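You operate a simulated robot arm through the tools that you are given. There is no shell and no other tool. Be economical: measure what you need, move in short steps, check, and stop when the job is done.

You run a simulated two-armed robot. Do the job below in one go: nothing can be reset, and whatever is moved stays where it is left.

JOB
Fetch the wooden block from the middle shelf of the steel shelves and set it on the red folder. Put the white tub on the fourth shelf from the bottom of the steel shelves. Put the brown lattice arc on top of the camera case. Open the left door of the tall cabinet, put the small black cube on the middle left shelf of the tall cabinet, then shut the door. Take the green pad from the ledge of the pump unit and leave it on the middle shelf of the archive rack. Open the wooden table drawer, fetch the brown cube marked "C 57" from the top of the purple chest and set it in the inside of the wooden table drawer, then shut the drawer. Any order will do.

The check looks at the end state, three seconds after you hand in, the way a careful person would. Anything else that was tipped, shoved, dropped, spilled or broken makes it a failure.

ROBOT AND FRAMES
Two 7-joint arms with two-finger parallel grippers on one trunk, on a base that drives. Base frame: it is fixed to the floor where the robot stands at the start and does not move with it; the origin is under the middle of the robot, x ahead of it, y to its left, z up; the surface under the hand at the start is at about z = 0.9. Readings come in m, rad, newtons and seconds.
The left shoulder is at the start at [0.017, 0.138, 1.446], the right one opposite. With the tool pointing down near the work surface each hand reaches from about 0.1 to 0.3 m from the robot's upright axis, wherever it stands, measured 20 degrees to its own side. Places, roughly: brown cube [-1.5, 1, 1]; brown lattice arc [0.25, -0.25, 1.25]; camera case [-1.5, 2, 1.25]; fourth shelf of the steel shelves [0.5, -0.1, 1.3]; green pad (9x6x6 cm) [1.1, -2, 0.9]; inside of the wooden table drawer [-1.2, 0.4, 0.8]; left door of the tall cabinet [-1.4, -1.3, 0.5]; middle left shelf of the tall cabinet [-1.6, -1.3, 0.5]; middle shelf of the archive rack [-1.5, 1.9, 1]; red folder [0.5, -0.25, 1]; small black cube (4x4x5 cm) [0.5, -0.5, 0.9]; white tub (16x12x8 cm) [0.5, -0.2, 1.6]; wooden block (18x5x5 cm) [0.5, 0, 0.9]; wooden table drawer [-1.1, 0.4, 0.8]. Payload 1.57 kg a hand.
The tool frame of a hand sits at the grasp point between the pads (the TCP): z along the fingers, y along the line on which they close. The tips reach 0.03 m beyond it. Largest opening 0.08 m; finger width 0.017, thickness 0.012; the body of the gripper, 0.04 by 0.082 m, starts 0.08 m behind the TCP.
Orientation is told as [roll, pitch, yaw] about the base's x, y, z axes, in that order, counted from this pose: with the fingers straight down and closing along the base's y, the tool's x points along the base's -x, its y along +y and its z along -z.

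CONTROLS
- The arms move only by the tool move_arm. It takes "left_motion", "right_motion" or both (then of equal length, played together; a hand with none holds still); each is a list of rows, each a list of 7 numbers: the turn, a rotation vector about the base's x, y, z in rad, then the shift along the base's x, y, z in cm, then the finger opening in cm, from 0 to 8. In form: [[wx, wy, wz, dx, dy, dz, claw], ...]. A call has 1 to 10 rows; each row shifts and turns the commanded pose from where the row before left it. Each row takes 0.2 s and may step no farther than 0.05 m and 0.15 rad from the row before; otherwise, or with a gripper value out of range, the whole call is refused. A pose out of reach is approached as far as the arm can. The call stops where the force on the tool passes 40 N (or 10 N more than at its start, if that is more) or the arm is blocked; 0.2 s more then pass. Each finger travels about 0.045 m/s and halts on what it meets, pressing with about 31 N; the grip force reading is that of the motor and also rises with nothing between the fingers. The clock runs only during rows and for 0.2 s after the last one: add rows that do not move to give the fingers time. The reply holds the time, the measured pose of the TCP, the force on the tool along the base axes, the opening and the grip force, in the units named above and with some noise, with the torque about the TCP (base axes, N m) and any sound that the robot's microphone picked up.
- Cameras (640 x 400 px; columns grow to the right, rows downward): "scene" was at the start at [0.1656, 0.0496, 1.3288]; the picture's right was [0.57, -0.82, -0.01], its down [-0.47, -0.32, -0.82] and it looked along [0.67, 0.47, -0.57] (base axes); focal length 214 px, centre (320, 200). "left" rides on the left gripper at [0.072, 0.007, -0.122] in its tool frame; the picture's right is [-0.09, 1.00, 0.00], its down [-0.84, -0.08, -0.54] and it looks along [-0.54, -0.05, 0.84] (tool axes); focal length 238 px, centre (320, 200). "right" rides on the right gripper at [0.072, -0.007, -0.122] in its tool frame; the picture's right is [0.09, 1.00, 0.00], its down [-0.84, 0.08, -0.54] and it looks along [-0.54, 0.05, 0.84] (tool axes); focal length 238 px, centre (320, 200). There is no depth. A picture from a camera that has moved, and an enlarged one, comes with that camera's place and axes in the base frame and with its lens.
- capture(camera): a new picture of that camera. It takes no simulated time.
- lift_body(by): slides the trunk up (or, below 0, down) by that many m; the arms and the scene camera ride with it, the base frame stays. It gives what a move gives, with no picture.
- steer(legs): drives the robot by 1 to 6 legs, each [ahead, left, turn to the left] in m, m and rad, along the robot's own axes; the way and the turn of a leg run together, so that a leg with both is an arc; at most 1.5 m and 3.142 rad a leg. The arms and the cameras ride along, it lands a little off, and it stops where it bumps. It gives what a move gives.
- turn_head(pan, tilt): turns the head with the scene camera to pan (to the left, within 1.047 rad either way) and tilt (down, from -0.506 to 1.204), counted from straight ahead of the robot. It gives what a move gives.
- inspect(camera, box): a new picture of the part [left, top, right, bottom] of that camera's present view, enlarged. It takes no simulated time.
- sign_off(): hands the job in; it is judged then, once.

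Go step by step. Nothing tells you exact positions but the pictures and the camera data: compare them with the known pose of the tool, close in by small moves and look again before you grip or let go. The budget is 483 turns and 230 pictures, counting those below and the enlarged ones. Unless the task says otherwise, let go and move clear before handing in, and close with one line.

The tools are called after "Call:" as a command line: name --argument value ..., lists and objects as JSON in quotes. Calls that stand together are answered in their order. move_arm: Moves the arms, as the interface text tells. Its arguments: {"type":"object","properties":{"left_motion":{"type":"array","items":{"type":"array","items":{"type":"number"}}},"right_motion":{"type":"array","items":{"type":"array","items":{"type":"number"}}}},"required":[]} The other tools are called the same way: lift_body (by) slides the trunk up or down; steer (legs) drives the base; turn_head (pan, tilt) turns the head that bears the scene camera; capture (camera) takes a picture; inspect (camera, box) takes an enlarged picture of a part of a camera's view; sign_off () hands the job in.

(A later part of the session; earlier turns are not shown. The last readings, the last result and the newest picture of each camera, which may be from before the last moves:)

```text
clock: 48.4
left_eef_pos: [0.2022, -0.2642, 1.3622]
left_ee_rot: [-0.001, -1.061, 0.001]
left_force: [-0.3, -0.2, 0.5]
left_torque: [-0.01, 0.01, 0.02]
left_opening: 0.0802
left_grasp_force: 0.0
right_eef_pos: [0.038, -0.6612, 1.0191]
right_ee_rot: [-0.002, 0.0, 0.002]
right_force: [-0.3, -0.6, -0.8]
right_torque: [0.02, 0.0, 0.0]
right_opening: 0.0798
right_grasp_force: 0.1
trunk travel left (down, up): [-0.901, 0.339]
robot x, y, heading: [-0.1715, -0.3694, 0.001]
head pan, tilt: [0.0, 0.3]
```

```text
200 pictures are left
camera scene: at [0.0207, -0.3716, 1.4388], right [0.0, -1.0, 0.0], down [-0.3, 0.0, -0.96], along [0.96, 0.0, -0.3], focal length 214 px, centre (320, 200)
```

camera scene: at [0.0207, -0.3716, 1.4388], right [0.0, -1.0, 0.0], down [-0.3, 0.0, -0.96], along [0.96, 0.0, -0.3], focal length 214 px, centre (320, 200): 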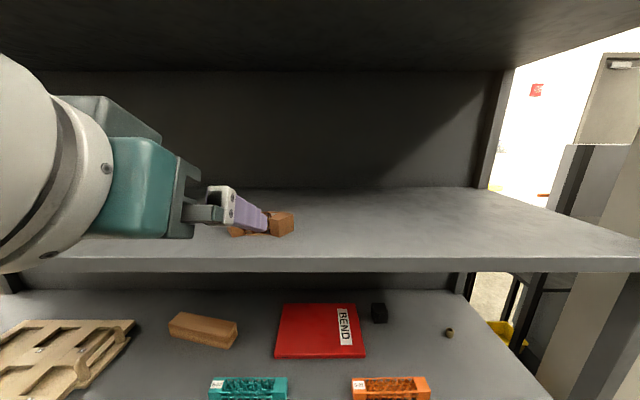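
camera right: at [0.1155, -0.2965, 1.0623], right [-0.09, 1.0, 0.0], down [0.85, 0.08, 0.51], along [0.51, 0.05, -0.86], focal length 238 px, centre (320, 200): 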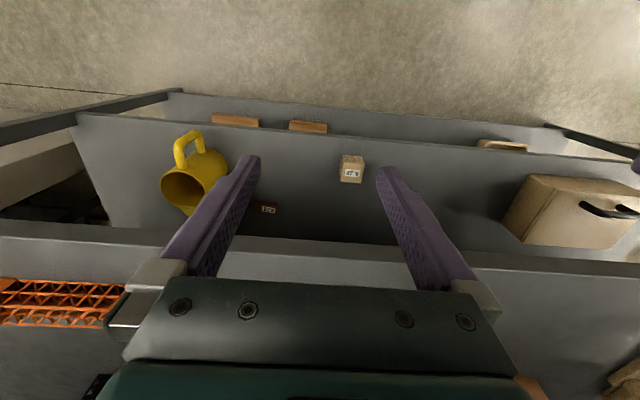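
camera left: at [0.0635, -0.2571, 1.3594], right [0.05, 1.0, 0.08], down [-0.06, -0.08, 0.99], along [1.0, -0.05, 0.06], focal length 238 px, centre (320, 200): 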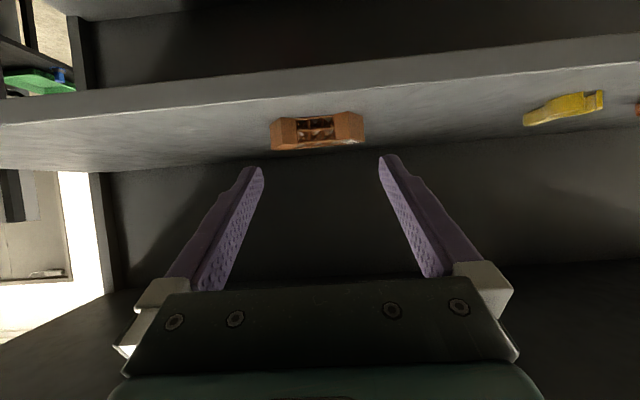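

The arc measures about 12×3×3 cm centred at (0.348, -0.27, 1.29), lying along y, so I want to pinch its lattice along x. I'll yaw the left hand so it approaches from the left at 45° down.

Call:
move_arm --left_motion '[[0, 0.14, 0, -1, 0, 0, 8], [0, 0.136, 0, -1, 0, 0, 8], [0, 0, -0.15, 0, 0, 0, 8], [0, 0, -0.15, 0, 0, 0, 8], [0, 0, -0.15, 0, 0, 0, 8], [0, 0, -0.15, 0, 0, 0, 8], [0, 0, -0.15, 0, 0, 0, 8], [0, 0, -0.15, 0, 0, 0, 8], [0, 0, 0, 0, 0, 0, 8]]'

```text
clock: 50.4
left_eef_pos: [0.1834, -0.2642, 1.3616]
left_ee_rot: [-0.001, -0.785, -0.901]
left_force: [0.0, 0.3, 0.0]
left_torque: [0.01, -0.01, 0.0]
left_opening: 0.08
left_grasp_force: 0.1
left hand out of reach, approached as far as the arm can: row 5
right_eef_pos: [0.036, -0.6607, 1.0184]
right_ee_rot: [-0.002, -0.001, 0.0]
right_force: [-0.1, 0.2, 0.0]
right_torque: [-0.03, 0.04, -0.02]
right_opening: 0.0802
right_grasp_force: 0.0
trunk travel left (down, up): [-0.901, 0.339]
robot x, y, heading: [-0.1718, -0.3689, -0.001]
head pan, tilt: [0.0, 0.3]
```

Good so far; continuing the yaw by the remaining 0.67 rad.

Call:
move_arm --left_motion '[[0, 0, -0.15, 0, 0, 0, 8], [0, 0, -0.15, 0, 0, 0, 8], [0, 0, -0.15, 0, 0, 0, 8], [0, 0, -0.15, 0, 0, 0, 8], [0, 0, -0.07, 0, 0, 0, 8], [0, 0, 0, 0, 0, 0, 8]]'

Call:
capture --camera "scene"

```text
clock: 51.8
left_eef_pos: [0.1842, -0.2645, 1.3622]
left_ee_rot: [0.0, -0.787, -1.57]
left_force: [-0.6, -0.4, -0.2]
left_torque: [0.01, -0.02, 0.03]
left_opening: 0.0801
left_grasp_force: 0.0
right_eef_pos: [0.0363, -0.6615, 1.0196]
right_ee_rot: [-0.004, -0.001, 0.003]
right_force: [-1.2, 0.2, 0.4]
right_torque: [-0.01, 0.0, 0.0]
right_opening: 0.0799
right_grasp_force: 0.1
trunk travel left (down, up): [-0.901, 0.339]
robot x, y, heading: [-0.1716, -0.3705, 0.001]
head pan, tilt: [0.0, 0.3]
```

```text
199 pictures are left
camera scene: at [0.0208, -0.3716, 1.4388], right [0.0, -1.0, 0.0], down [-0.3, 0.0, -0.96], along [0.96, 0.0, -0.3], focal length 214 px, centre (320, 200)
```

scene: 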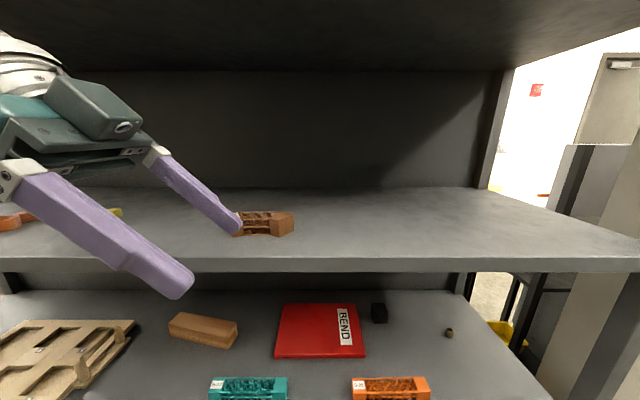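

The hand is posed well. I'll move it forward over the arc, keeping height.

Call:
move_arm --left_motion '[[0, 0, 0, 4.1, 0.5, 0, 8], [0, 0, 0, 4.1, 0.5, 0, 8], [0, 0, 0, 4.1, 0.5, 0, 8], [0, 0, 0, 4.1, 0.5, 0, 8], [0, 0, 0, 0, 0, 0, 8]]'

Call:
capture --camera "scene"

Call:
capture --camera "left"

```text
clock: 53.0
left_eef_pos: [0.3053, -0.2474, 1.361]
left_ee_rot: [0.0, -0.782, -1.571]
left_force: [-0.1, -0.3, -0.6]
left_torque: [-0.02, 0.0, 0.03]
left_opening: 0.08
left_grasp_force: 0.1
left hand out of reach, approached as far as the arm can: row 4
right_eef_pos: [0.0378, -0.6615, 1.0196]
right_ee_rot: [-0.002, -0.001, 0.002]
right_force: [0.8, -0.3, -0.3]
right_torque: [0.04, -0.03, 0.0]
right_opening: 0.08
right_grasp_force: 0.0
trunk travel left (down, up): [-0.901, 0.339]
robot x, y, heading: [-0.1723, -0.3688, -0.001]
head pan, tilt: [0.0, 0.3]
```

```text
198 pictures are left
camera scene: at [0.0207, -0.3716, 1.4388], right [0.0, -1.0, 0.0], down [-0.3, 0.0, -0.96], along [0.96, 0.0, -0.3], focal length 214 px, centre (320, 200)
```

scene: 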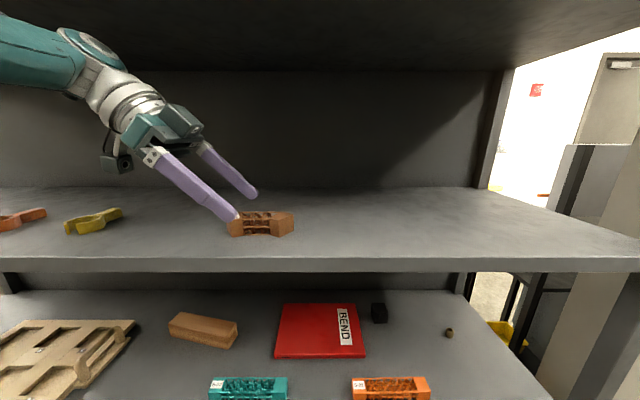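

```text
197 pictures are left
camera left: at [0.3137, -0.1102, 1.3978], right [1.0, -0.07, 0.07], down [-0.08, -0.21, 0.97], along [-0.05, -0.98, -0.21], focal length 238 px, centre (320, 200)
```

left: 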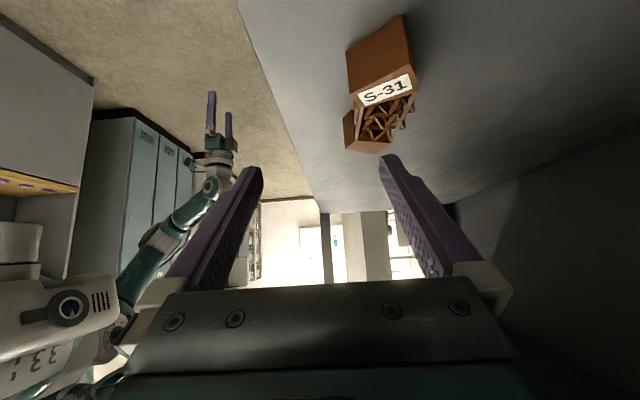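

The arm is at its reach limit, so I'll drive ahead 4.5 cm to put the fingers astride the arc, then check.

Call:
steer --legs '[[0.05, 0, 0]]'

Call:
capture --camera "left"

Call:
capture --camera "scene"

```text
clock: 53.9
left_eef_pos: [0.3554, -0.2468, 1.3602]
left_ee_rot: [-0.001, -0.784, -1.57]
left_force: [-0.6, 0.7, 0.2]
left_torque: [-0.02, -0.03, 0.01]
left_opening: 0.0797
left_grasp_force: 0.0
right_eef_pos: [0.0866, -0.6607, 1.0194]
right_ee_rot: [-0.001, -0.001, 0.003]
right_force: [-0.1, -0.7, 0.1]
right_torque: [0.0, 0.01, -0.01]
right_opening: 0.0801
right_grasp_force: 0.0
trunk travel left (down, up): [-0.901, 0.339]
robot x, y, heading: [-0.1187, -0.366, 0.001]
head pan, tilt: [0.0, 0.3]
```

```text
196 pictures are left
camera left: at [0.3636, -0.1098, 1.3976], right [1.0, -0.06, 0.06], down [-0.08, -0.21, 0.97], along [-0.05, -0.98, -0.21], focal length 238 px, centre (320, 200)
```

left: 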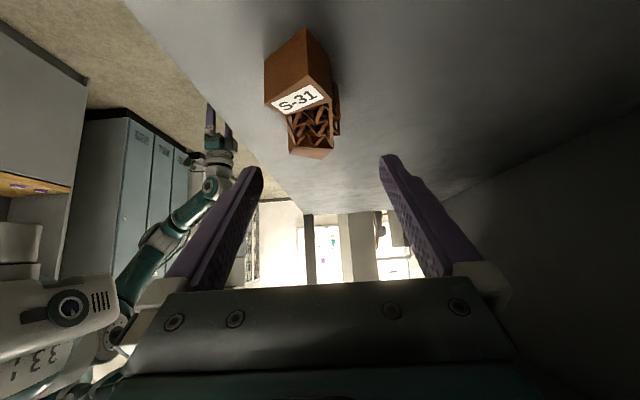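

```text
195 pictures are left
camera scene: at [0.0709, -0.3715, 1.4388], right [0.0, -1.0, 0.0], down [-0.3, 0.0, -0.96], along [0.96, 0.0, -0.3], focal length 214 px, centre (320, 200)
```

scene: 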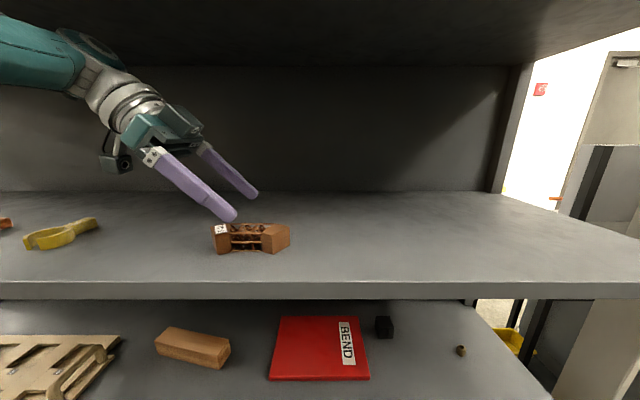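

The fingers straddle the arc. I'll descend along the tool direction in small steps.

Call:
move_arm --left_motion '[[0, 0, 0, 0, -1, -1.8, 8], [0, 0, 0, 0, -1, -1.8, 8], [0, 0, 0, 0, -1, -1.4, 8], [0, 0, 0, 0, 0, 0, 8]]'

Call:
capture --camera "left"

Call:
inspect --camera "scene" --box '[160, 160, 320, 260]'

```text
clock: 54.9
left_eef_pos: [0.355, -0.2782, 1.311]
left_ee_rot: [0.002, -0.784, -1.567]
left_force: [0.5, 0.3, 0.7]
left_torque: [0.01, -0.01, 0.0]
left_opening: 0.0802
left_grasp_force: 0.1
right_eef_pos: [0.0868, -0.6609, 1.0194]
right_ee_rot: [-0.003, -0.001, 0.001]
right_force: [-0.3, -0.3, -0.1]
right_torque: [0.01, 0.01, 0.01]
right_opening: 0.0801
right_grasp_force: 0.1
trunk travel left (down, up): [-0.901, 0.339]
robot x, y, heading: [-0.1174, -0.371, 0.006]
head pan, tilt: [0.0, 0.3]
```

```text
194 pictures are left
camera left: at [0.3629, -0.1408, 1.3467], right [1.0, -0.06, 0.06], down [-0.08, -0.21, 0.97], along [-0.05, -0.98, -0.21], focal length 238 px, centre (320, 200)
```

left: 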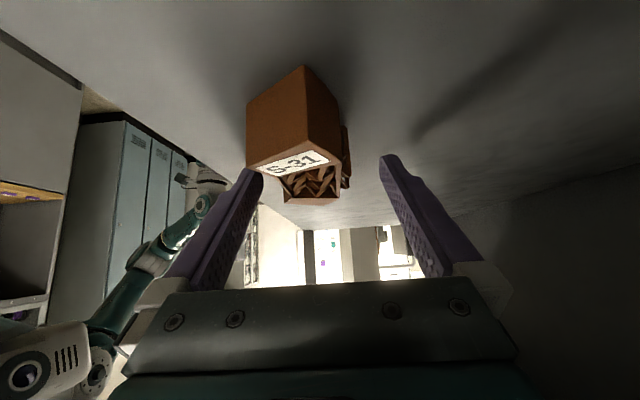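

```text
4.00 times, centred on (240, 210) of scene
camera zoom: at [0.0709, -0.3715, 1.4388], right [0.0, -1.0, 0.0], down [-0.3, 0.0, -0.96], along [0.96, 0.0, -0.3], focal length 858 px, centre (640, 160)
```

zoom: 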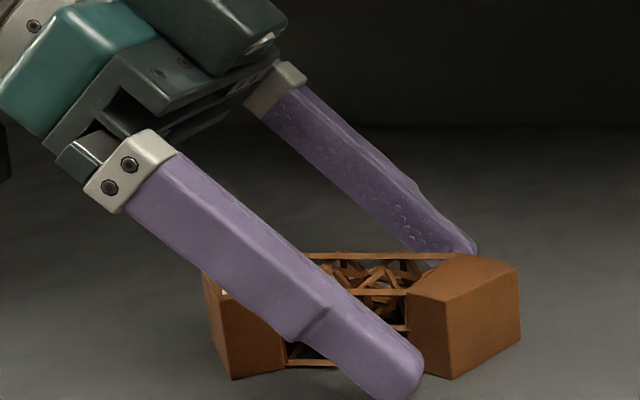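

Fingers are around the lattice. I'll lower 5 mm more, centre slightly, and close.

Call:
move_arm --left_motion '[[0, 0, 0, -0.4, 0, -0.5, 8], [0, 0, 0, 0, 0, 0, 6], [0, 0, 0, 0, 0, 0, 5], [0, 0, 0, 0, 0, 0, 4], [0, 0, 0, 0, 0, 0, 3], [0, 0, 0, 0, 0, 0, 2], [0, 0, 0, 0, 0, 0, 1], [0, 0, 0, 0, 0, 0, 0], [0, 0, 0, 0, 0, 0, 0]]'

Call:
inspect --camera "scene" --box '[160, 160, 320, 260]'

```text
clock: 56.9
left_eef_pos: [0.3533, -0.2766, 1.3066]
left_ee_rot: [0.002, -0.786, -1.571]
left_force: [-7.4, 6.1, 25.3]
left_torque: [-0.17, 0.51, -0.07]
left_opening: 0.0382
left_grasp_force: 19.6
right_eef_pos: [0.088, -0.6603, 1.0197]
right_ee_rot: [0.001, -0.001, 0.003]
right_force: [-0.6, -0.1, 0.8]
right_torque: [0.02, 0.01, 0.0]
right_opening: 0.08
right_grasp_force: 0.0
trunk travel left (down, up): [-0.901, 0.339]
robot x, y, heading: [-0.1208, -0.3709, -0.001]
head pan, tilt: [0.0, 0.3]
```

```text
4.00 times, centred on (240, 210) of scene
camera zoom: at [0.0715, -0.3709, 1.4392], right [0.0, -1.0, 0.0], down [-0.29, 0.0, -0.96], along [0.96, 0.0, -0.29], focal length 858 px, centre (640, 160)
```

zoom: 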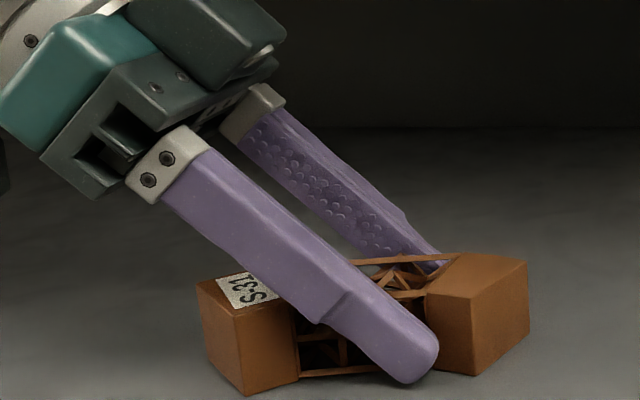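

It grips at 3.8 cm. I'll lift it up and check.

Call:
move_arm --left_motion '[[0, 0, 0, 0, 0, 1, 0], [0, 0, 0, 0, 0, 2, 0], [0, 0, 0, 0, 0, 2, 0], [0, 0, 0, 0, 0, 0, 0]]'

Call:
capture --camera "scene"

```text
clock: 57.9
left_eef_pos: [0.3564, -0.2769, 1.357]
left_ee_rot: [-0.005, -0.784, -1.566]
left_force: [0.2, 0.2, 0.0]
left_torque: [-0.02, 0.0, 0.01]
left_opening: 0.0001
left_grasp_force: 20.8
left hand out of reach, approached as far as the arm can: row 2
right_eef_pos: [0.0881, -0.6614, 1.0188]
right_ee_rot: [-0.003, 0.0, 0.003]
right_force: [1.1, -0.2, -0.6]
right_torque: [-0.04, 0.0, 0.02]
right_opening: 0.08
right_grasp_force: 0.0
trunk travel left (down, up): [-0.901, 0.339]
robot x, y, heading: [-0.1238, -0.3703, -0.001]
head pan, tilt: [0.0, 0.3]
```

```text
191 pictures are left
camera scene: at [0.0709, -0.3715, 1.4388], right [0.0, -1.0, 0.0], down [-0.3, 0.0, -0.96], along [0.96, 0.0, -0.3], focal length 214 px, centre (320, 200)
```

scene: 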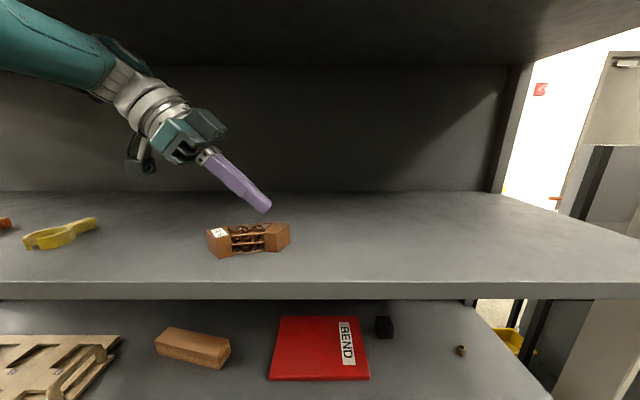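

It slipped off the lattice and turned a little. I'll look closely and grip the solid S-31 end block instead.

Call:
inspect --camera "scene" --box '[190, 200, 310, 275]'

Call:
capture --camera "left"

```text
5.33 times, centred on (250, 238) of scene
camera zoom: at [0.0709, -0.3715, 1.4388], right [0.0, -1.0, 0.0], down [-0.3, 0.0, -0.96], along [0.96, 0.0, -0.3], focal length 1144 px, centre (693, 0)
```

zoom: 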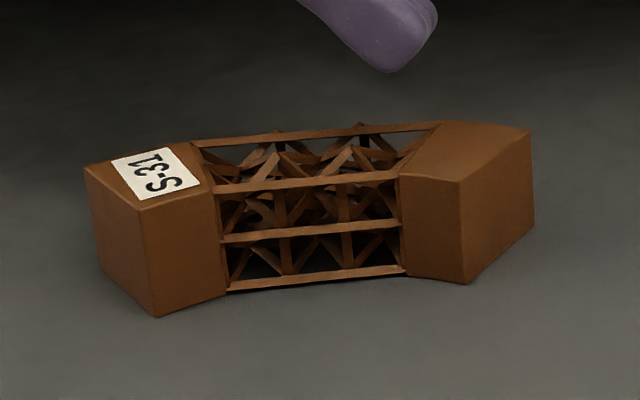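

```text
189 pictures are left
camera left: at [0.365, -0.1401, 1.3935], right [1.0, -0.07, 0.06], down [-0.07, -0.21, 0.97], along [-0.05, -0.98, -0.21], focal length 238 px, centre (320, 200)
```

left: 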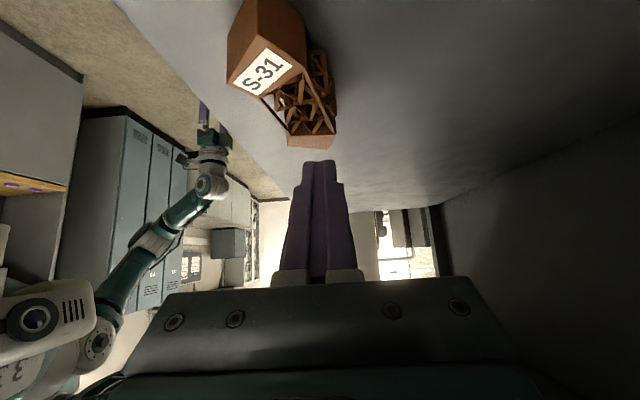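

The S-31 block centre is at about (0.337, -0.235), turned ~40°. I'll re-yaw the left hand to match and hover behind it.

Call:
move_arm --left_motion '[[0, 0, 0.142, -1.06, 1.64, 1, 2], [0, 0, 0.142, -1.06, 1.64, 0, 4], [0, 0, 0.142, -1.06, 1.64, 0, 6], [0, 0, 0.142, -1.06, 1.64, -0.5, 8], [0, 0, 0.142, -1.06, 1.64, -0.5, 8], [0.065, 0.055, 0, 0, 0, -0.4, 8], [0, 0, 0, 0, 0, 0, 8]]'

Call:
capture --camera "left"

Call:
capture --camera "scene"

```text
clock: 59.5
left_eef_pos: [0.4351, -0.1705, 1.3471]
left_ee_rot: [-0.001, -0.697, -0.857]
left_force: [-0.1, 0.8, 0.0]
left_torque: [0.01, -0.05, -0.01]
left_opening: 0.0802
left_grasp_force: 0.2
left hand out of reach, approached as far as the arm can: row 1, 2, 3, 4, 5, 6
right_eef_pos: [0.0872, -0.6603, 1.019]
right_ee_rot: [-0.003, 0.0, 0.002]
right_force: [0.1, 0.3, -0.4]
right_torque: [-0.02, -0.02, -0.02]
right_opening: 0.08
right_grasp_force: 0.0
trunk travel left (down, up): [-0.901, 0.339]
robot x, y, heading: [-0.1208, -0.3709, 0.003]
head pan, tilt: [0.0, 0.3]
```

```text
188 pictures are left
camera left: at [0.3545, -0.063, 1.3951], right [0.8, 0.6, 0.06], down [0.13, -0.27, 0.95], along [0.59, -0.75, -0.3], focal length 238 px, centre (320, 200)
```

left: 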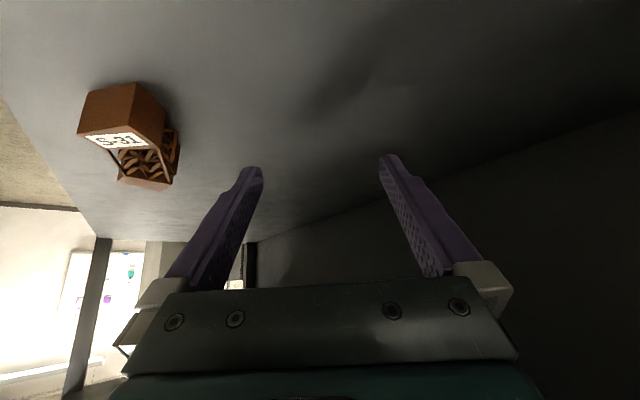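

```text
187 pictures are left
camera scene: at [0.0709, -0.3715, 1.4388], right [0.0, -1.0, 0.0], down [-0.3, 0.0, -0.96], along [0.96, 0.0, -0.3], focal length 214 px, centre (320, 200)
```

scene: 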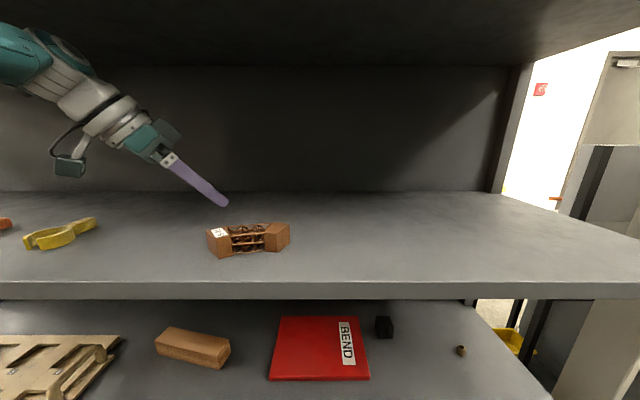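

The target was too close to the body for that pose, so the hand ended too far in. I'll back the base up 12 cm so the hand lands near the hover point.

Call:
steer --legs '[[-0.12, 0, 0]]'

Call:
move_arm --left_motion '[[0, 0, 0, 0, 0, 0, 8]]'

```text
clock: 60.7
left_eef_pos: [0.316, -0.1682, 1.3477]
left_ee_rot: [0.0, -0.7, -0.858]
left_force: [-0.7, -0.2, -0.6]
left_torque: [0.02, -0.03, 0.0]
left_opening: 0.0798
left_grasp_force: 0.0
right_eef_pos: [-0.0311, -0.6617, 1.0192]
right_ee_rot: [-0.002, 0.001, 0.003]
right_force: [0.0, -0.1, -0.2]
right_torque: [0.03, 0.02, -0.04]
right_opening: 0.0802
right_grasp_force: 0.1
trunk travel left (down, up): [-0.901, 0.339]
robot x, y, heading: [-0.2403, -0.3687, -0.001]
head pan, tilt: [0.0, 0.3]
```

```text
clock: 61.1
left_eef_pos: [0.3154, -0.1682, 1.3474]
left_ee_rot: [0.0, -0.7, -0.859]
left_force: [-0.6, 0.8, 0.4]
left_torque: [0.0, -0.02, -0.05]
left_opening: 0.08
left_grasp_force: 0.0
right_eef_pos: [-0.0322, -0.6606, 1.0199]
right_ee_rot: [-0.002, -0.002, 0.002]
right_force: [-0.4, 0.0, -0.4]
right_torque: [0.0, 0.0, 0.0]
right_opening: 0.08
right_grasp_force: 0.0
trunk travel left (down, up): [-0.901, 0.339]
robot x, y, heading: [-0.2413, -0.37, 0.003]
head pan, tilt: [0.0, 0.3]
```

Now the hand is near the hover point. Small correction, then look.

Call:
move_arm --left_motion '[[0, 0, 0, -0.6, -1.3, 0.3, 8], [0, 0, 0, -0.6, -1.4, 0.3, 8], [0, 0, 0, 0, 0, 0, 8]]'

Call:
capture --camera "left"

```text
clock: 61.9
left_eef_pos: [0.3203, -0.1918, 1.3517]
left_ee_rot: [0.0, -0.697, -0.857]
left_force: [-0.1, -0.6, -0.1]
left_torque: [0.02, 0.02, 0.02]
left_opening: 0.08
left_grasp_force: 0.0
left hand out of reach, approached as far as the arm can: row 1, 2
right_eef_pos: [-0.0319, -0.6621, 1.019]
right_ee_rot: [-0.003, 0.0, 0.003]
right_force: [-1.1, 0.6, 0.5]
right_torque: [0.0, 0.0, -0.04]
right_opening: 0.0799
right_grasp_force: 0.0
trunk travel left (down, up): [-0.901, 0.339]
robot x, y, heading: [-0.2431, -0.3703, 0.005]
head pan, tilt: [0.0, 0.3]
```

```text
186 pictures are left
camera left: at [0.2404, -0.0872, 1.4003], right [0.8, 0.6, 0.06], down [0.13, -0.27, 0.95], along [0.58, -0.76, -0.3], focal length 238 px, centre (320, 200)
```

left: 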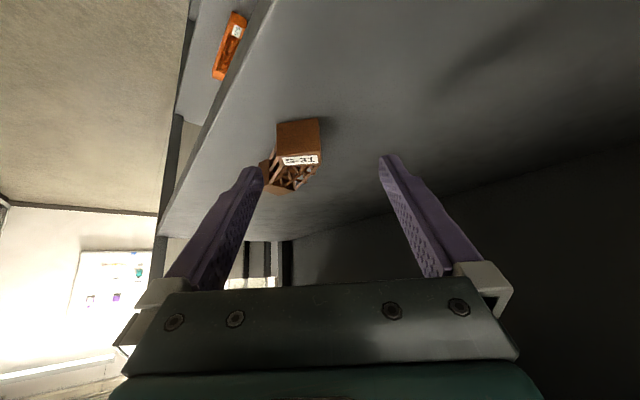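

The block is square to the fingers, slightly left of centre. I'll back the base 3 cm for reach and then correct.

Call:
steer --legs '[[-0.04, 0, 0]]'

Call:
move_arm --left_motion '[[0, 0, 0, 1.1, -0.3, 0, 8], [0, 0, 0, 1.1, -0.3, 0, 8], [0, 0, 0, 0, 0, 0, 8]]'

```text
clock: 62.8
left_eef_pos: [0.282, -0.1924, 1.3533]
left_ee_rot: [-0.002, -0.697, -0.859]
left_force: [0.3, -0.2, 0.5]
left_torque: [-0.01, 0.0, 0.0]
left_opening: 0.0801
left_grasp_force: 0.1
right_eef_pos: [-0.0714, -0.6612, 1.0187]
right_ee_rot: [-0.002, 0.0, 0.002]
right_force: [-1.2, 0.3, 0.5]
right_torque: [-0.01, 0.01, 0.0]
right_opening: 0.08
right_grasp_force: 0.0
trunk travel left (down, up): [-0.901, 0.339]
robot x, y, heading: [-0.2789, -0.3703, 0.004]
head pan, tilt: [0.0, 0.3]
```

```text
clock: 63.6
left_eef_pos: [0.2822, -0.1967, 1.3518]
left_ee_rot: [-0.003, -0.698, -0.858]
left_force: [-0.1, -0.1, 0.2]
left_torque: [0.05, -0.02, 0.01]
left_opening: 0.0799
left_grasp_force: 0.1
left hand out of reach, approached as far as the arm can: row 1, 2
right_eef_pos: [-0.0716, -0.6608, 1.0196]
right_ee_rot: [-0.002, -0.002, 0.001]
right_force: [0.2, 0.7, 0.8]
right_torque: [-0.01, 0.0, -0.01]
right_opening: 0.0799
right_grasp_force: 0.2
trunk travel left (down, up): [-0.901, 0.339]
robot x, y, heading: [-0.2798, -0.3706, -0.0]
head pan, tilt: [0.0, 0.3]
```

The reported limit suggests the commanded pose lags behind the actual one. I'll nudge forward in steps while staying above the arc and watch.

Call:
move_arm --left_motion '[[0, 0, 0, 4, 0, 0, 8], [0, 0, 0, 4, 0, 0, 8], [0, 0, 0, 0, 0, 0, 8]]'

```text
clock: 64.4
left_eef_pos: [0.2858, -0.2045, 1.3509]
left_ee_rot: [-0.001, -0.697, -0.859]
left_force: [-0.5, 0.7, 0.0]
left_torque: [0.03, 0.0, 0.02]
left_opening: 0.08
left_grasp_force: 0.0
left hand out of reach, approached as far as the arm can: row 1, 2
right_eef_pos: [-0.071, -0.6615, 1.0192]
right_ee_rot: [-0.003, -0.002, 0.003]
right_force: [1.4, -0.6, -1.1]
right_torque: [0.02, -0.01, -0.01]
right_opening: 0.0798
right_grasp_force: 0.0
trunk travel left (down, up): [-0.901, 0.339]
robot x, y, heading: [-0.2797, -0.3715, 0.001]
head pan, tilt: [0.0, 0.3]
```

Still converging; I'll command a bit further forward and to the left.

Call:
move_arm --left_motion '[[0, 0, 0, 3, 1, 0, 8], [0, 0, 0, 3, 1, 0, 8], [0, 0, 0, 0, 1, 0, 8], [0, 0, 0, 0, 0, 0, 8]]'

```text
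clock: 65.4
left_eef_pos: [0.2846, -0.1944, 1.3498]
left_ee_rot: [0.002, -0.699, -0.86]
left_force: [-0.2, 0.1, -1.0]
left_torque: [-0.04, 0.0, -0.02]
left_opening: 0.0803
left_grasp_force: 0.1
left hand out of reach, approached as far as the arm can: row 1, 2
right_eef_pos: [-0.07, -0.6627, 1.0189]
right_ee_rot: [-0.002, -0.002, 0.002]
right_force: [0.0, 0.2, 0.3]
right_torque: [0.0, 0.0, -0.03]
right_opening: 0.0801
right_grasp_force: 0.0
trunk travel left (down, up): [-0.901, 0.339]
robot x, y, heading: [-0.2768, -0.3691, 0.001]
head pan, tilt: [0.0, 0.3]
```

Row 3 was in reach, so command and measurement agree again. Moving to the hover point.

Call:
move_arm --left_motion '[[0, 0, 0, 1.8, 0, 0.2, 8], [0, 0, 0, 0, 0, 0, 8]]'

Call:
capture --camera "left"

```text
clock: 66.0
left_eef_pos: [0.2839, -0.1961, 1.3518]
left_ee_rot: [-0.002, -0.699, -0.859]
left_force: [-0.5, 0.5, -0.8]
left_torque: [-0.04, -0.03, -0.03]
left_opening: 0.0799
left_grasp_force: 0.1
left hand out of reach, approached as far as the arm can: row 1
right_eef_pos: [-0.0725, -0.6608, 1.019]
right_ee_rot: [-0.003, -0.003, 0.0]
right_force: [-0.2, -0.7, -0.1]
right_torque: [-0.02, 0.02, 0.01]
right_opening: 0.08
right_grasp_force: 0.0
trunk travel left (down, up): [-0.901, 0.339]
robot x, y, heading: [-0.2806, -0.3743, 0.001]
head pan, tilt: [0.0, 0.3]
```

```text
185 pictures are left
camera left: at [0.2031, -0.0912, 1.4], right [0.8, 0.6, 0.06], down [0.13, -0.27, 0.95], along [0.58, -0.76, -0.3], focal length 238 px, centre (320, 200)
```

left: 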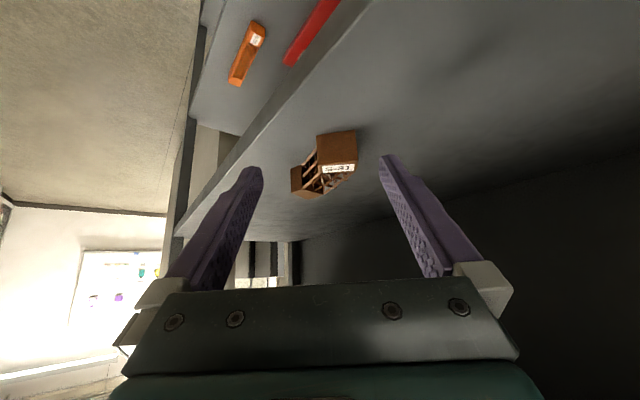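

That is indeed the far limit, so I'll drive ahead 5 cm and then fine-tune.

Call:
steer --legs '[[0.05, 0, 0]]'

Call:
move_arm --left_motion '[[0, 0, 0, -3, 0, 0, 8], [0, 0, 0, -1, 0, 0, 8], [0, 0, 0, 0, 0, 0, 8]]'

```text
clock: 66.9
left_eef_pos: [0.3322, -0.1979, 1.3528]
left_ee_rot: [-0.002, -0.698, -0.859]
left_force: [0.1, -0.2, 0.1]
left_torque: [-0.01, -0.01, 0.0]
left_opening: 0.0801
left_grasp_force: 0.2
right_eef_pos: [-0.0224, -0.6614, 1.0195]
right_ee_rot: [-0.003, -0.001, 0.0]
right_force: [0.9, 0.7, 0.3]
right_torque: [0.04, 0.03, 0.01]
right_opening: 0.0797
right_grasp_force: 0.0
trunk travel left (down, up): [-0.901, 0.339]
robot x, y, heading: [-0.2306, -0.3696, -0.002]
head pan, tilt: [0.0, 0.3]
```

```text
clock: 67.7
left_eef_pos: [0.3297, -0.1911, 1.3497]
left_ee_rot: [-0.004, -0.699, -0.858]
left_force: [-0.4, 0.1, 0.3]
left_torque: [0.0, 0.01, 0.03]
left_opening: 0.08
left_grasp_force: 0.1
left hand out of reach, approached as far as the arm can: row 1, 2
right_eef_pos: [-0.0233, -0.6621, 1.0184]
right_ee_rot: [-0.002, 0.0, 0.002]
right_force: [-0.7, 0.0, -0.3]
right_torque: [0.0, -0.01, -0.01]
right_opening: 0.0802
right_grasp_force: 0.1
trunk travel left (down, up): [-0.901, 0.339]
robot x, y, heading: [-0.2321, -0.3709, 0.001]
head pan, tilt: [0.0, 0.3]
```

The solver seems stuck at a joint limit here. I'll back out of the shelf and rebuild the pose from the good configuration in front of it.

Call:
steer --legs '[[-0.2, 0, 0]]'

Call:
move_arm --left_motion '[[0, 0, -0.14, -2, -1, 0, 8], [0, 0, -0.14, -2, -1, 0, 8], [0, 0, -0.14, -2, -1, 0, 8], [0, 0, -0.14, -2, -1, 0, 8], [0, 0, -0.14, -2, -1, 0, 8], [0, 0, 0, -2, 0, 0, 8], [0, 0, 0, 0, 0, 0, 8]]'

```text
clock: 69.3
left_eef_pos: [0.1294, -0.1918, 1.3514]
left_ee_rot: [-0.003, -0.699, -0.857]
left_force: [-0.3, -0.6, 0.2]
left_torque: [0.0, 0.0, 0.02]
left_opening: 0.08
left_grasp_force: 0.0
right_eef_pos: [-0.2218, -0.6619, 1.0197]
right_ee_rot: [-0.001, -0.001, 0.003]
right_force: [-0.4, 0.4, 0.2]
right_torque: [-0.02, 0.0, 0.01]
right_opening: 0.0802
right_grasp_force: 0.1
trunk travel left (down, up): [-0.901, 0.339]
robot x, y, heading: [-0.4307, -0.3762, 0.005]
head pan, tilt: [0.0, 0.3]
```

```text
clock: 70.9
left_eef_pos: [0.0441, -0.237, 1.3492]
left_ee_rot: [-0.005, -0.699, -1.559]
left_force: [-0.1, -0.5, -0.4]
left_torque: [0.03, 0.01, -0.01]
left_opening: 0.0803
left_grasp_force: 0.0
left hand out of reach, approached as far as the arm can: row 1, 2, 3, 5, 6
right_eef_pos: [-0.2224, -0.6611, 1.02]
right_ee_rot: [-0.001, -0.002, 0.004]
right_force: [-0.7, -0.2, 0.1]
right_torque: [0.02, -0.02, 0.0]
right_opening: 0.0802
right_grasp_force: 0.0
trunk travel left (down, up): [-0.901, 0.339]
robot x, y, heading: [-0.4289, -0.371, 0.007]
head pan, tilt: [0.0, 0.3]
```

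Let me pull further back to test that the arm is free again.

Call:
move_arm --left_motion '[[0, 0, 0, -4, 0, 0, 8], [0, 0, 0, -3, 0, 0, 8], [0, 0, 0, -3, 0, 0, 8], [0, 0, 0, 0, 0, 0, 8]]'

Call:
capture --camera "scene"

```text
clock: 71.9
left_eef_pos: [0.0435, -0.2239, 1.3467]
left_ee_rot: [-0.004, -0.697, -1.556]
left_force: [-0.1, -1.1, 0.6]
left_torque: [0.0, 0.0, -0.03]
left_opening: 0.0798
left_grasp_force: 0.2
left hand out of reach, approached as far as the arm can: row 1, 2, 3
right_eef_pos: [-0.2217, -0.6612, 1.0196]
right_ee_rot: [-0.001, -0.002, 0.005]
right_force: [0.4, -0.3, 0.3]
right_torque: [-0.01, -0.02, 0.0]
right_opening: 0.0799
right_grasp_force: 0.0
trunk travel left (down, up): [-0.901, 0.339]
robot x, y, heading: [-0.4342, -0.3723, 0.006]
head pan, tilt: [0.0, 0.3]
```

```text
184 pictures are left
camera scene: at [-0.2391, -0.3717, 1.4388], right [0.0, -1.0, 0.0], down [-0.3, 0.0, -0.96], along [0.96, 0.0, -0.3], focal length 214 px, centre (320, 200)
```

scene: 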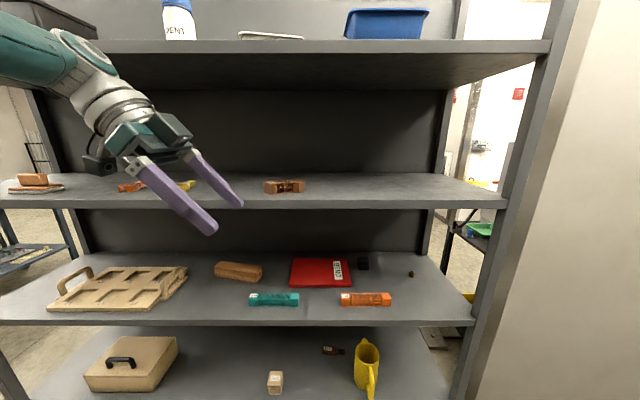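

The arm seems stretched straight (a singular pose). I'll try to unlock it by lowering and turning the hand while commanded inwards.

Call:
move_arm --left_motion '[[0, 0, 0.1, 0, 3, -3, 8], [0, 0, 0.1, 0, 3, -3, 8], [0, 0, 0.1, 0, 3, -3, 8], [0, 0, 0.1, 0, 3, -3, 8], [0, 0, 0.1, 0, 0, -3, 8], [0, 0, 0, 0, 0, 0, 8]]'

Call:
turn_head --pan 0.7 --tilt 0.1

Call:
capture --camera "scene"

```text
clock: 73.3
left_eef_pos: [0.0413, -0.1057, 1.1967]
left_ee_rot: [-0.003, -0.699, -1.054]
left_force: [-0.2, -0.4, 0.8]
left_torque: [0.02, 0.03, 0.0]
left_opening: 0.08
left_grasp_force: 0.0
left hand out of reach, approached as far as the arm can: row 1, 4
right_eef_pos: [-0.2219, -0.6609, 1.0188]
right_ee_rot: [-0.002, -0.002, 0.003]
right_force: [-0.6, -0.7, -0.3]
right_torque: [-0.03, 0.0, 0.01]
right_opening: 0.0798
right_grasp_force: 0.1
trunk travel left (down, up): [-0.901, 0.339]
robot x, y, heading: [-0.4342, -0.3725, 0.001]
head pan, tilt: [0.0, 0.3]
```

```text
clock: 74.4
left_eef_pos: [0.0408, -0.1053, 1.1964]
left_ee_rot: [-0.003, -0.698, -1.058]
left_force: [0.5, -0.2, 0.1]
left_torque: [0.0, 0.01, -0.01]
left_opening: 0.0801
left_grasp_force: 0.1
right_eef_pos: [-0.2225, -0.6604, 1.0199]
right_ee_rot: [-0.002, 0.0, 0.004]
right_force: [-0.9, 0.0, 0.7]
right_torque: [-0.02, 0.01, 0.0]
right_opening: 0.08
right_grasp_force: 0.1
trunk travel left (down, up): [-0.901, 0.339]
robot x, y, heading: [-0.4323, -0.3678, 0.002]
head pan, tilt: [0.7, 0.099]
```

```text
183 pictures are left
camera scene: at [-0.2621, -0.3126, 1.4574], right [0.65, -0.76, 0.0], down [-0.08, -0.06, -0.99], along [0.76, 0.64, -0.1], focal length 214 px, centre (320, 200)
```

scene: 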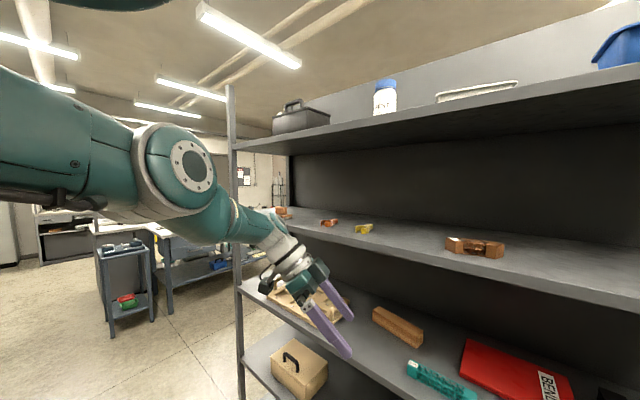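

The arm is bent and free again here. I'll test retracting.

Call:
move_arm --left_motion '[[0, 0, 0, -4, 0, 0, 8], [0, 0, 0, -4, 0, 0, 8], [0, 0, 0, 0, 0, 0, 8]]'

```text
clock: 75.2
left_eef_pos: [0.0115, -0.0749, 1.1694]
left_ee_rot: [-0.004, -0.701, -1.058]
left_force: [-0.5, 0.7, 0.0]
left_torque: [-0.04, 0.02, -0.03]
left_opening: 0.0803
left_grasp_force: 0.0
left hand out of reach, approached as far as the arm can: row 1, 2
right_eef_pos: [-0.2216, -0.6618, 1.0193]
right_ee_rot: [-0.002, -0.003, 0.004]
right_force: [0.3, 0.2, 0.8]
right_torque: [-0.02, 0.02, 0.0]
right_opening: 0.0803
right_grasp_force: 0.1
trunk travel left (down, up): [-0.901, 0.339]
robot x, y, heading: [-0.4351, -0.3719, 0.002]
head pan, tilt: [0.7, 0.099]
```

I'll return the left hand to a neutral tool-down pose to reset the joint configuration.

Call:
move_arm --left_motion '[[0, 0.07, 0.13, 0, 0, 0, 8], [0, 0.07, 0.13, 0, 0, 0, 8], [0, 0.07, 0.13, 0, 0, 0, 8], [0, 0.07, 0.13, 0, 0, 0, 8], [0, 0.07, 0.13, 0, 0, 0, 8], [0, 0.07, 0.13, 0, 0, 0, 8], [0, 0.07, 0.13, 0, 0, 0, 8], [0, 0.07, 0.13, 0, 0, 0, 8], [0, 0.1, 0, 0, 0, 0, 8], [0, 0, 0, 0, 0, 0, 8]]'

```text
clock: 77.4
left_eef_pos: [0.0222, -0.0656, 1.1642]
left_ee_rot: [-0.253, -0.116, 0.127]
left_force: [0.0, 0.1, 0.1]
left_torque: [-0.02, -0.02, 0.03]
left_opening: 0.0801
left_grasp_force: 0.0
left hand out of reach, approached as far as the arm can: row 1, 2, 3, 4, 5, 9
right_eef_pos: [-0.222, -0.6608, 1.0194]
right_ee_rot: [0.0, -0.003, 0.005]
right_force: [0.1, 0.1, -0.4]
right_torque: [0.01, 0.0, -0.02]
right_opening: 0.08
right_grasp_force: 0.1
trunk travel left (down, up): [-0.901, 0.339]
robot x, y, heading: [-0.4295, -0.3678, 0.002]
head pan, tilt: [0.7, 0.099]
```

Call:
move_arm --left_motion '[[0.08, 0.04, -0.04, -4, -2, -1, 8], [0.08, 0.04, -0.04, -4, -2, -1, 8], [0.08, 0.04, -0.04, -4, -2, -1, 8], [0, 0, 0, -4, -2, -1, 8], [0, 0, 0, 0, -2, -2, 8], [0, 0, 0, 0, -2, -2, 8], [0, 0, 0, 0, 0, 0, 8]]'

Call:
capture --camera "scene"

```text
clock: 79.0
left_eef_pos: [-0.0383, -0.1539, 1.0388]
left_ee_rot: [-0.007, -0.012, -0.008]
left_force: [-0.3, 0.1, -0.3]
left_torque: [0.0, 0.01, 0.0]
left_opening: 0.0801
left_grasp_force: 0.0
left hand out of reach, approached as far as the arm can: row 1, 2, 3, 4, 5, 6
right_eef_pos: [-0.2225, -0.6609, 1.0191]
right_ee_rot: [-0.002, -0.003, 0.005]
right_force: [-0.2, -0.2, 0.5]
right_torque: [0.01, 0.04, 0.03]
right_opening: 0.0797
right_grasp_force: 0.1
trunk travel left (down, up): [-0.901, 0.339]
robot x, y, heading: [-0.4312, -0.3714, -0.003]
head pan, tilt: [0.7, 0.099]
```

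```text
182 pictures are left
camera scene: at [-0.2622, -0.3125, 1.4574], right [0.65, -0.76, 0.0], down [-0.08, -0.06, -1.0], along [0.76, 0.64, -0.1], focal length 214 px, centre (320, 200)
```

scene: 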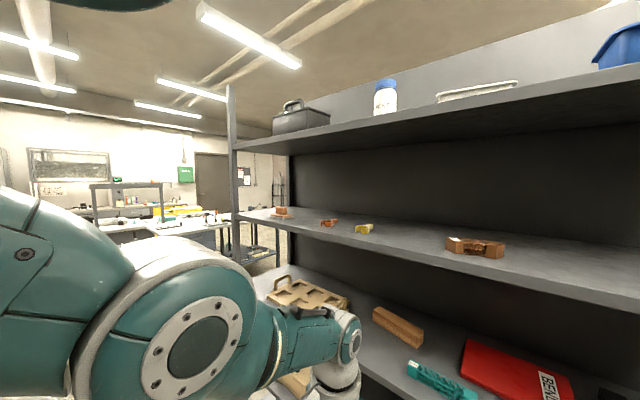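

The elbow has swung to the front. I'll stretch the hand out forward-left and then bring it back along the left side to swing the elbow outward.

Call:
move_arm --left_motion '[[0, 0, 0, 3, 3, 1, 8], [0, 0, 0, 3, 3, 1, 8], [0, 0, 0, 3, 3, 1, 8], [0, 0, 0, 3, 3, 1, 8], [0, 0, 0, 3, 3, 1, 8], [0, 0, 0, 2, 4, 1, 8], [0, 0, 0, 0, 4, 1, 8], [0, 0, 0, 0, 4, 1, 8], [0, 0, 0, 0, 4, 1, 8], [0, 0, 0, 0, 0, 0, 8]]'

```text
clock: 81.2
left_eef_pos: [-0.0403, 0.0638, 1.1721]
left_ee_rot: [-0.007, -0.012, -0.009]
left_force: [0.1, 0.2, -0.3]
left_torque: [-0.02, -0.01, -0.03]
left_opening: 0.0798
left_grasp_force: 0.0
left hand out of reach, approached as far as the arm can: row 1, 2, 3, 4, 5, 6, 7, 8, 9
right_eef_pos: [-0.2214, -0.6618, 1.0187]
right_ee_rot: [-0.001, -0.001, 0.003]
right_force: [0.4, 0.2, -0.4]
right_torque: [0.0, 0.0, -0.02]
right_opening: 0.0801
right_grasp_force: 0.1
trunk travel left (down, up): [-0.901, 0.339]
robot x, y, heading: [-0.432, -0.3732, 0.006]
head pan, tilt: [0.7, 0.099]
```

Call:
move_arm --left_motion '[[0, 0, 0, 0, 4, 0, 8], [0, 0, 0, 0, 4, 0, 8], [0, 0, 0, 0, 4, 0, 8], [0, 0, 0, 0, 4, 0, 8], [0, 0, 0, 0, 4, 0, 8], [0, 0, 0, 0, 0, 0, 8]]'

Call:
turn_head --pan 1.04 --tilt 0.3

Call:
capture --camera "scene"

```text
clock: 82.6
left_eef_pos: [-0.1071, 0.1538, 1.199]
left_ee_rot: [-0.007, -0.013, -0.008]
left_force: [-0.3, -0.3, -0.2]
left_torque: [-0.01, 0.0, 0.0]
left_opening: 0.0799
left_grasp_force: 0.2
left hand out of reach, approached as far as the arm can: row 1, 2, 3, 4, 5
right_eef_pos: [-0.2218, -0.6612, 1.0191]
right_ee_rot: [-0.003, -0.002, 0.005]
right_force: [1.2, -0.5, -0.3]
right_torque: [0.01, 0.0, 0.02]
right_opening: 0.0799
right_grasp_force: 0.2
trunk travel left (down, up): [-0.901, 0.339]
robot x, y, heading: [-0.4307, -0.3683, 0.002]
head pan, tilt: [0.7, 0.099]
```

```text
clock: 83.4
left_eef_pos: [-0.1066, 0.1534, 1.1989]
left_ee_rot: [-0.008, -0.01, -0.009]
left_force: [-0.3, -0.2, -1.2]
left_torque: [0.0, 0.01, 0.02]
left_opening: 0.0796
left_grasp_force: 0.1
right_eef_pos: [-0.2219, -0.6608, 1.0195]
right_ee_rot: [-0.001, -0.003, 0.004]
right_force: [0.4, 0.5, 0.1]
right_torque: [0.01, 0.0, 0.01]
right_opening: 0.0799
right_grasp_force: 0.0
trunk travel left (down, up): [-0.901, 0.339]
robot x, y, heading: [-0.4291, -0.3738, 0.003]
head pan, tilt: [1.04, 0.3]
```

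```text
181 pictures are left
camera scene: at [-0.2853, -0.2913, 1.4388], right [0.86, -0.5, 0.0], down [-0.15, -0.25, -0.96], along [0.48, 0.82, -0.3], focal length 214 px, centre (320, 200)
```

scene: 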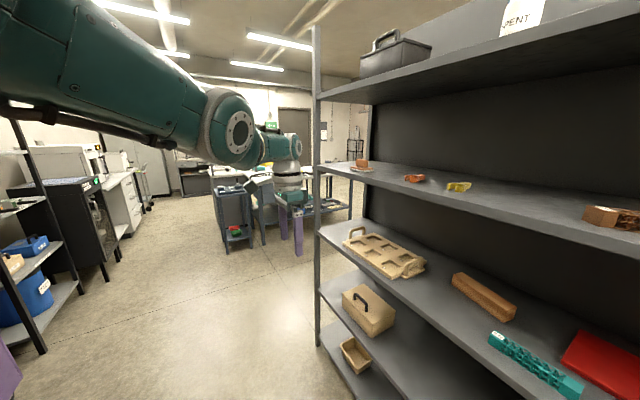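

The arm is stretched to the left now. I'll bring the hand back and down along the left side so the elbow stays outside.

Call:
move_arm --left_motion '[[0, 0, 0, -3, 0, -3, 8], [0, 0, 0, -3, -2, -3, 8], [0, 0, 0, -3, -2, -3, 8], [0, 0, 0, -3, -3, -2, 8], [0, 0, 0, -2, -4, -2, 8], [0, 0, 0, 0, -4, -2, 8], [0, 0, 0, 0, -4, -2, 8], [0, 0, 0, 0, 0, 0, 8]]'

Call:
capture --camera "scene"

```text
clock: 85.2
left_eef_pos: [-0.2463, -0.0334, 1.0223]
left_ee_rot: [-0.008, -0.012, -0.01]
left_force: [0.3, -0.9, 0.1]
left_torque: [0.04, -0.01, 0.04]
left_opening: 0.0801
left_grasp_force: 0.0
right_eef_pos: [-0.2217, -0.6622, 1.0187]
right_ee_rot: [-0.002, -0.001, 0.003]
right_force: [0.6, -0.4, 0.4]
right_torque: [0.02, 0.01, -0.03]
right_opening: 0.0801
right_grasp_force: 0.1
trunk travel left (down, up): [-0.901, 0.339]
robot x, y, heading: [-0.4344, -0.3711, 0.005]
head pan, tilt: [1.04, 0.3]
```

```text
180 pictures are left
camera scene: at [-0.2854, -0.2913, 1.4388], right [0.86, -0.5, 0.0], down [-0.15, -0.26, -0.96], along [0.48, 0.83, -0.3], focal length 214 px, centre (320, 200)
```

scene: 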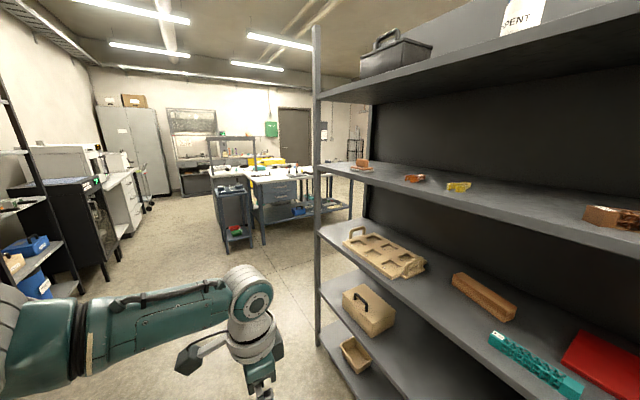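

The arm is back in its natural posture. I'll shift the base right, then pose the left hand in free space (pitch -0.7, yaw -0.86), and later drive it in.

Call:
steer --legs '[[0, -0.13, 0]]'

Call:
move_arm --left_motion '[[0, -0.1, 0, 2.5, 0, 4, 8], [0, -0.1, 0, 2.5, 0, 4, 8], [0, -0.1, 0, 2.5, 0, 4, 8], [0, -0.1, 0, 2.5, 0, 4, 8], [0, -0.1, 0, 2.5, 0, 4, 8], [0, -0.1, 0, 2.5, 0, 4, 8], [0, -0.1, 0, 2, 0, 4, 8], [0, 0, 0, 2, 0, 4, 8], [0, 0, 0, 0, 0, 0, 8]]'

```text
clock: 86.5
left_eef_pos: [-0.2464, -0.164, 1.0219]
left_ee_rot: [-0.007, -0.014, -0.01]
left_force: [0.5, -0.6, 0.2]
left_torque: [-0.01, -0.01, -0.01]
left_opening: 0.0797
left_grasp_force: 0.1
right_eef_pos: [-0.2216, -0.7927, 1.0191]
right_ee_rot: [-0.002, 0.0, 0.004]
right_force: [0.7, -0.9, -0.2]
right_torque: [-0.01, 0.02, 0.02]
right_opening: 0.0801
right_grasp_force: 0.0
trunk travel left (down, up): [-0.901, 0.339]
robot x, y, heading: [-0.4318, -0.5007, 0.003]
head pan, tilt: [1.04, 0.3]
```

```text
clock: 88.5
left_eef_pos: [-0.0559, -0.1655, 1.3445]
left_ee_rot: [0.002, -0.711, -0.012]
left_force: [-0.1, 0.1, 0.4]
left_torque: [0.03, -0.02, 0.0]
left_opening: 0.0798
left_grasp_force: 0.0
right_eef_pos: [-0.2221, -0.7931, 1.0197]
right_ee_rot: [-0.003, -0.003, 0.003]
right_force: [-0.5, -0.4, -0.7]
right_torque: [0.01, 0.01, 0.02]
right_opening: 0.0799
right_grasp_force: 0.1
trunk travel left (down, up): [-0.901, 0.339]
robot x, y, heading: [-0.4315, -0.5031, 0.003]
head pan, tilt: [1.04, 0.3]
```

Reached cleanly. Now the yaw.

Call:
move_arm --left_motion '[[0, 0, -0.14, 0, 0, 0, 8], [0, 0, -0.14, 0, 0, 0, 8], [0, 0, -0.14, 0, 0, 0, 8], [0, 0, -0.14, 0, 0, 0, 8], [0, 0, -0.14, 0, 0, 0, 8], [0, 0, -0.14, 0, 0, 0.5, 8], [0, 0, 0, 0, 0, 0, 8]]'

Call:
turn_head --pan 0.2 --tilt 0.3

Call:
capture --camera "scene"

```text
clock: 90.1
left_eef_pos: [-0.0563, -0.1659, 1.3496]
left_ee_rot: [0.002, -0.714, -0.854]
left_force: [0.0, 0.7, 0.0]
left_torque: [0.03, 0.0, 0.0]
left_opening: 0.0802
left_grasp_force: 0.1
right_eef_pos: [-0.2223, -0.7942, 1.0188]
right_ee_rot: [-0.001, 0.0, 0.004]
right_force: [0.5, 0.5, -0.2]
right_torque: [-0.03, 0.03, 0.0]
right_opening: 0.0801
right_grasp_force: 0.0
trunk travel left (down, up): [-0.901, 0.339]
robot x, y, heading: [-0.4262, -0.5026, 0.0]
head pan, tilt: [1.04, 0.3]
```

```text
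clock: 91.3
left_eef_pos: [-0.0551, -0.1664, 1.3494]
left_ee_rot: [0.001, -0.712, -0.852]
left_force: [-0.1, 0.2, -0.7]
left_torque: [-0.01, -0.01, -0.03]
left_opening: 0.0802
left_grasp_force: 0.0
right_eef_pos: [-0.2224, -0.7931, 1.0182]
right_ee_rot: [0.0, -0.002, 0.003]
right_force: [-0.4, -0.3, 0.2]
right_torque: [0.01, 0.02, 0.03]
right_opening: 0.0802
right_grasp_force: 0.1
trunk travel left (down, up): [-0.901, 0.339]
robot x, y, heading: [-0.4307, -0.5033, -0.003]
head pan, tilt: [0.201, 0.3]
```

```text
179 pictures are left
camera scene: at [-0.2407, -0.4847, 1.4388], right [0.2, -0.98, 0.0], down [-0.29, -0.06, -0.96], along [0.94, 0.19, -0.3], focal length 214 px, centre (320, 200)
```

scene: 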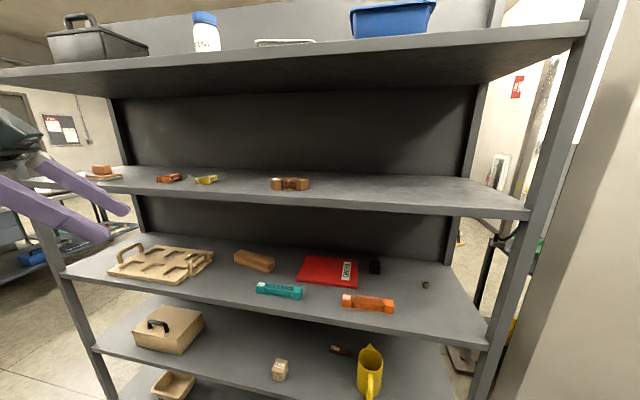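

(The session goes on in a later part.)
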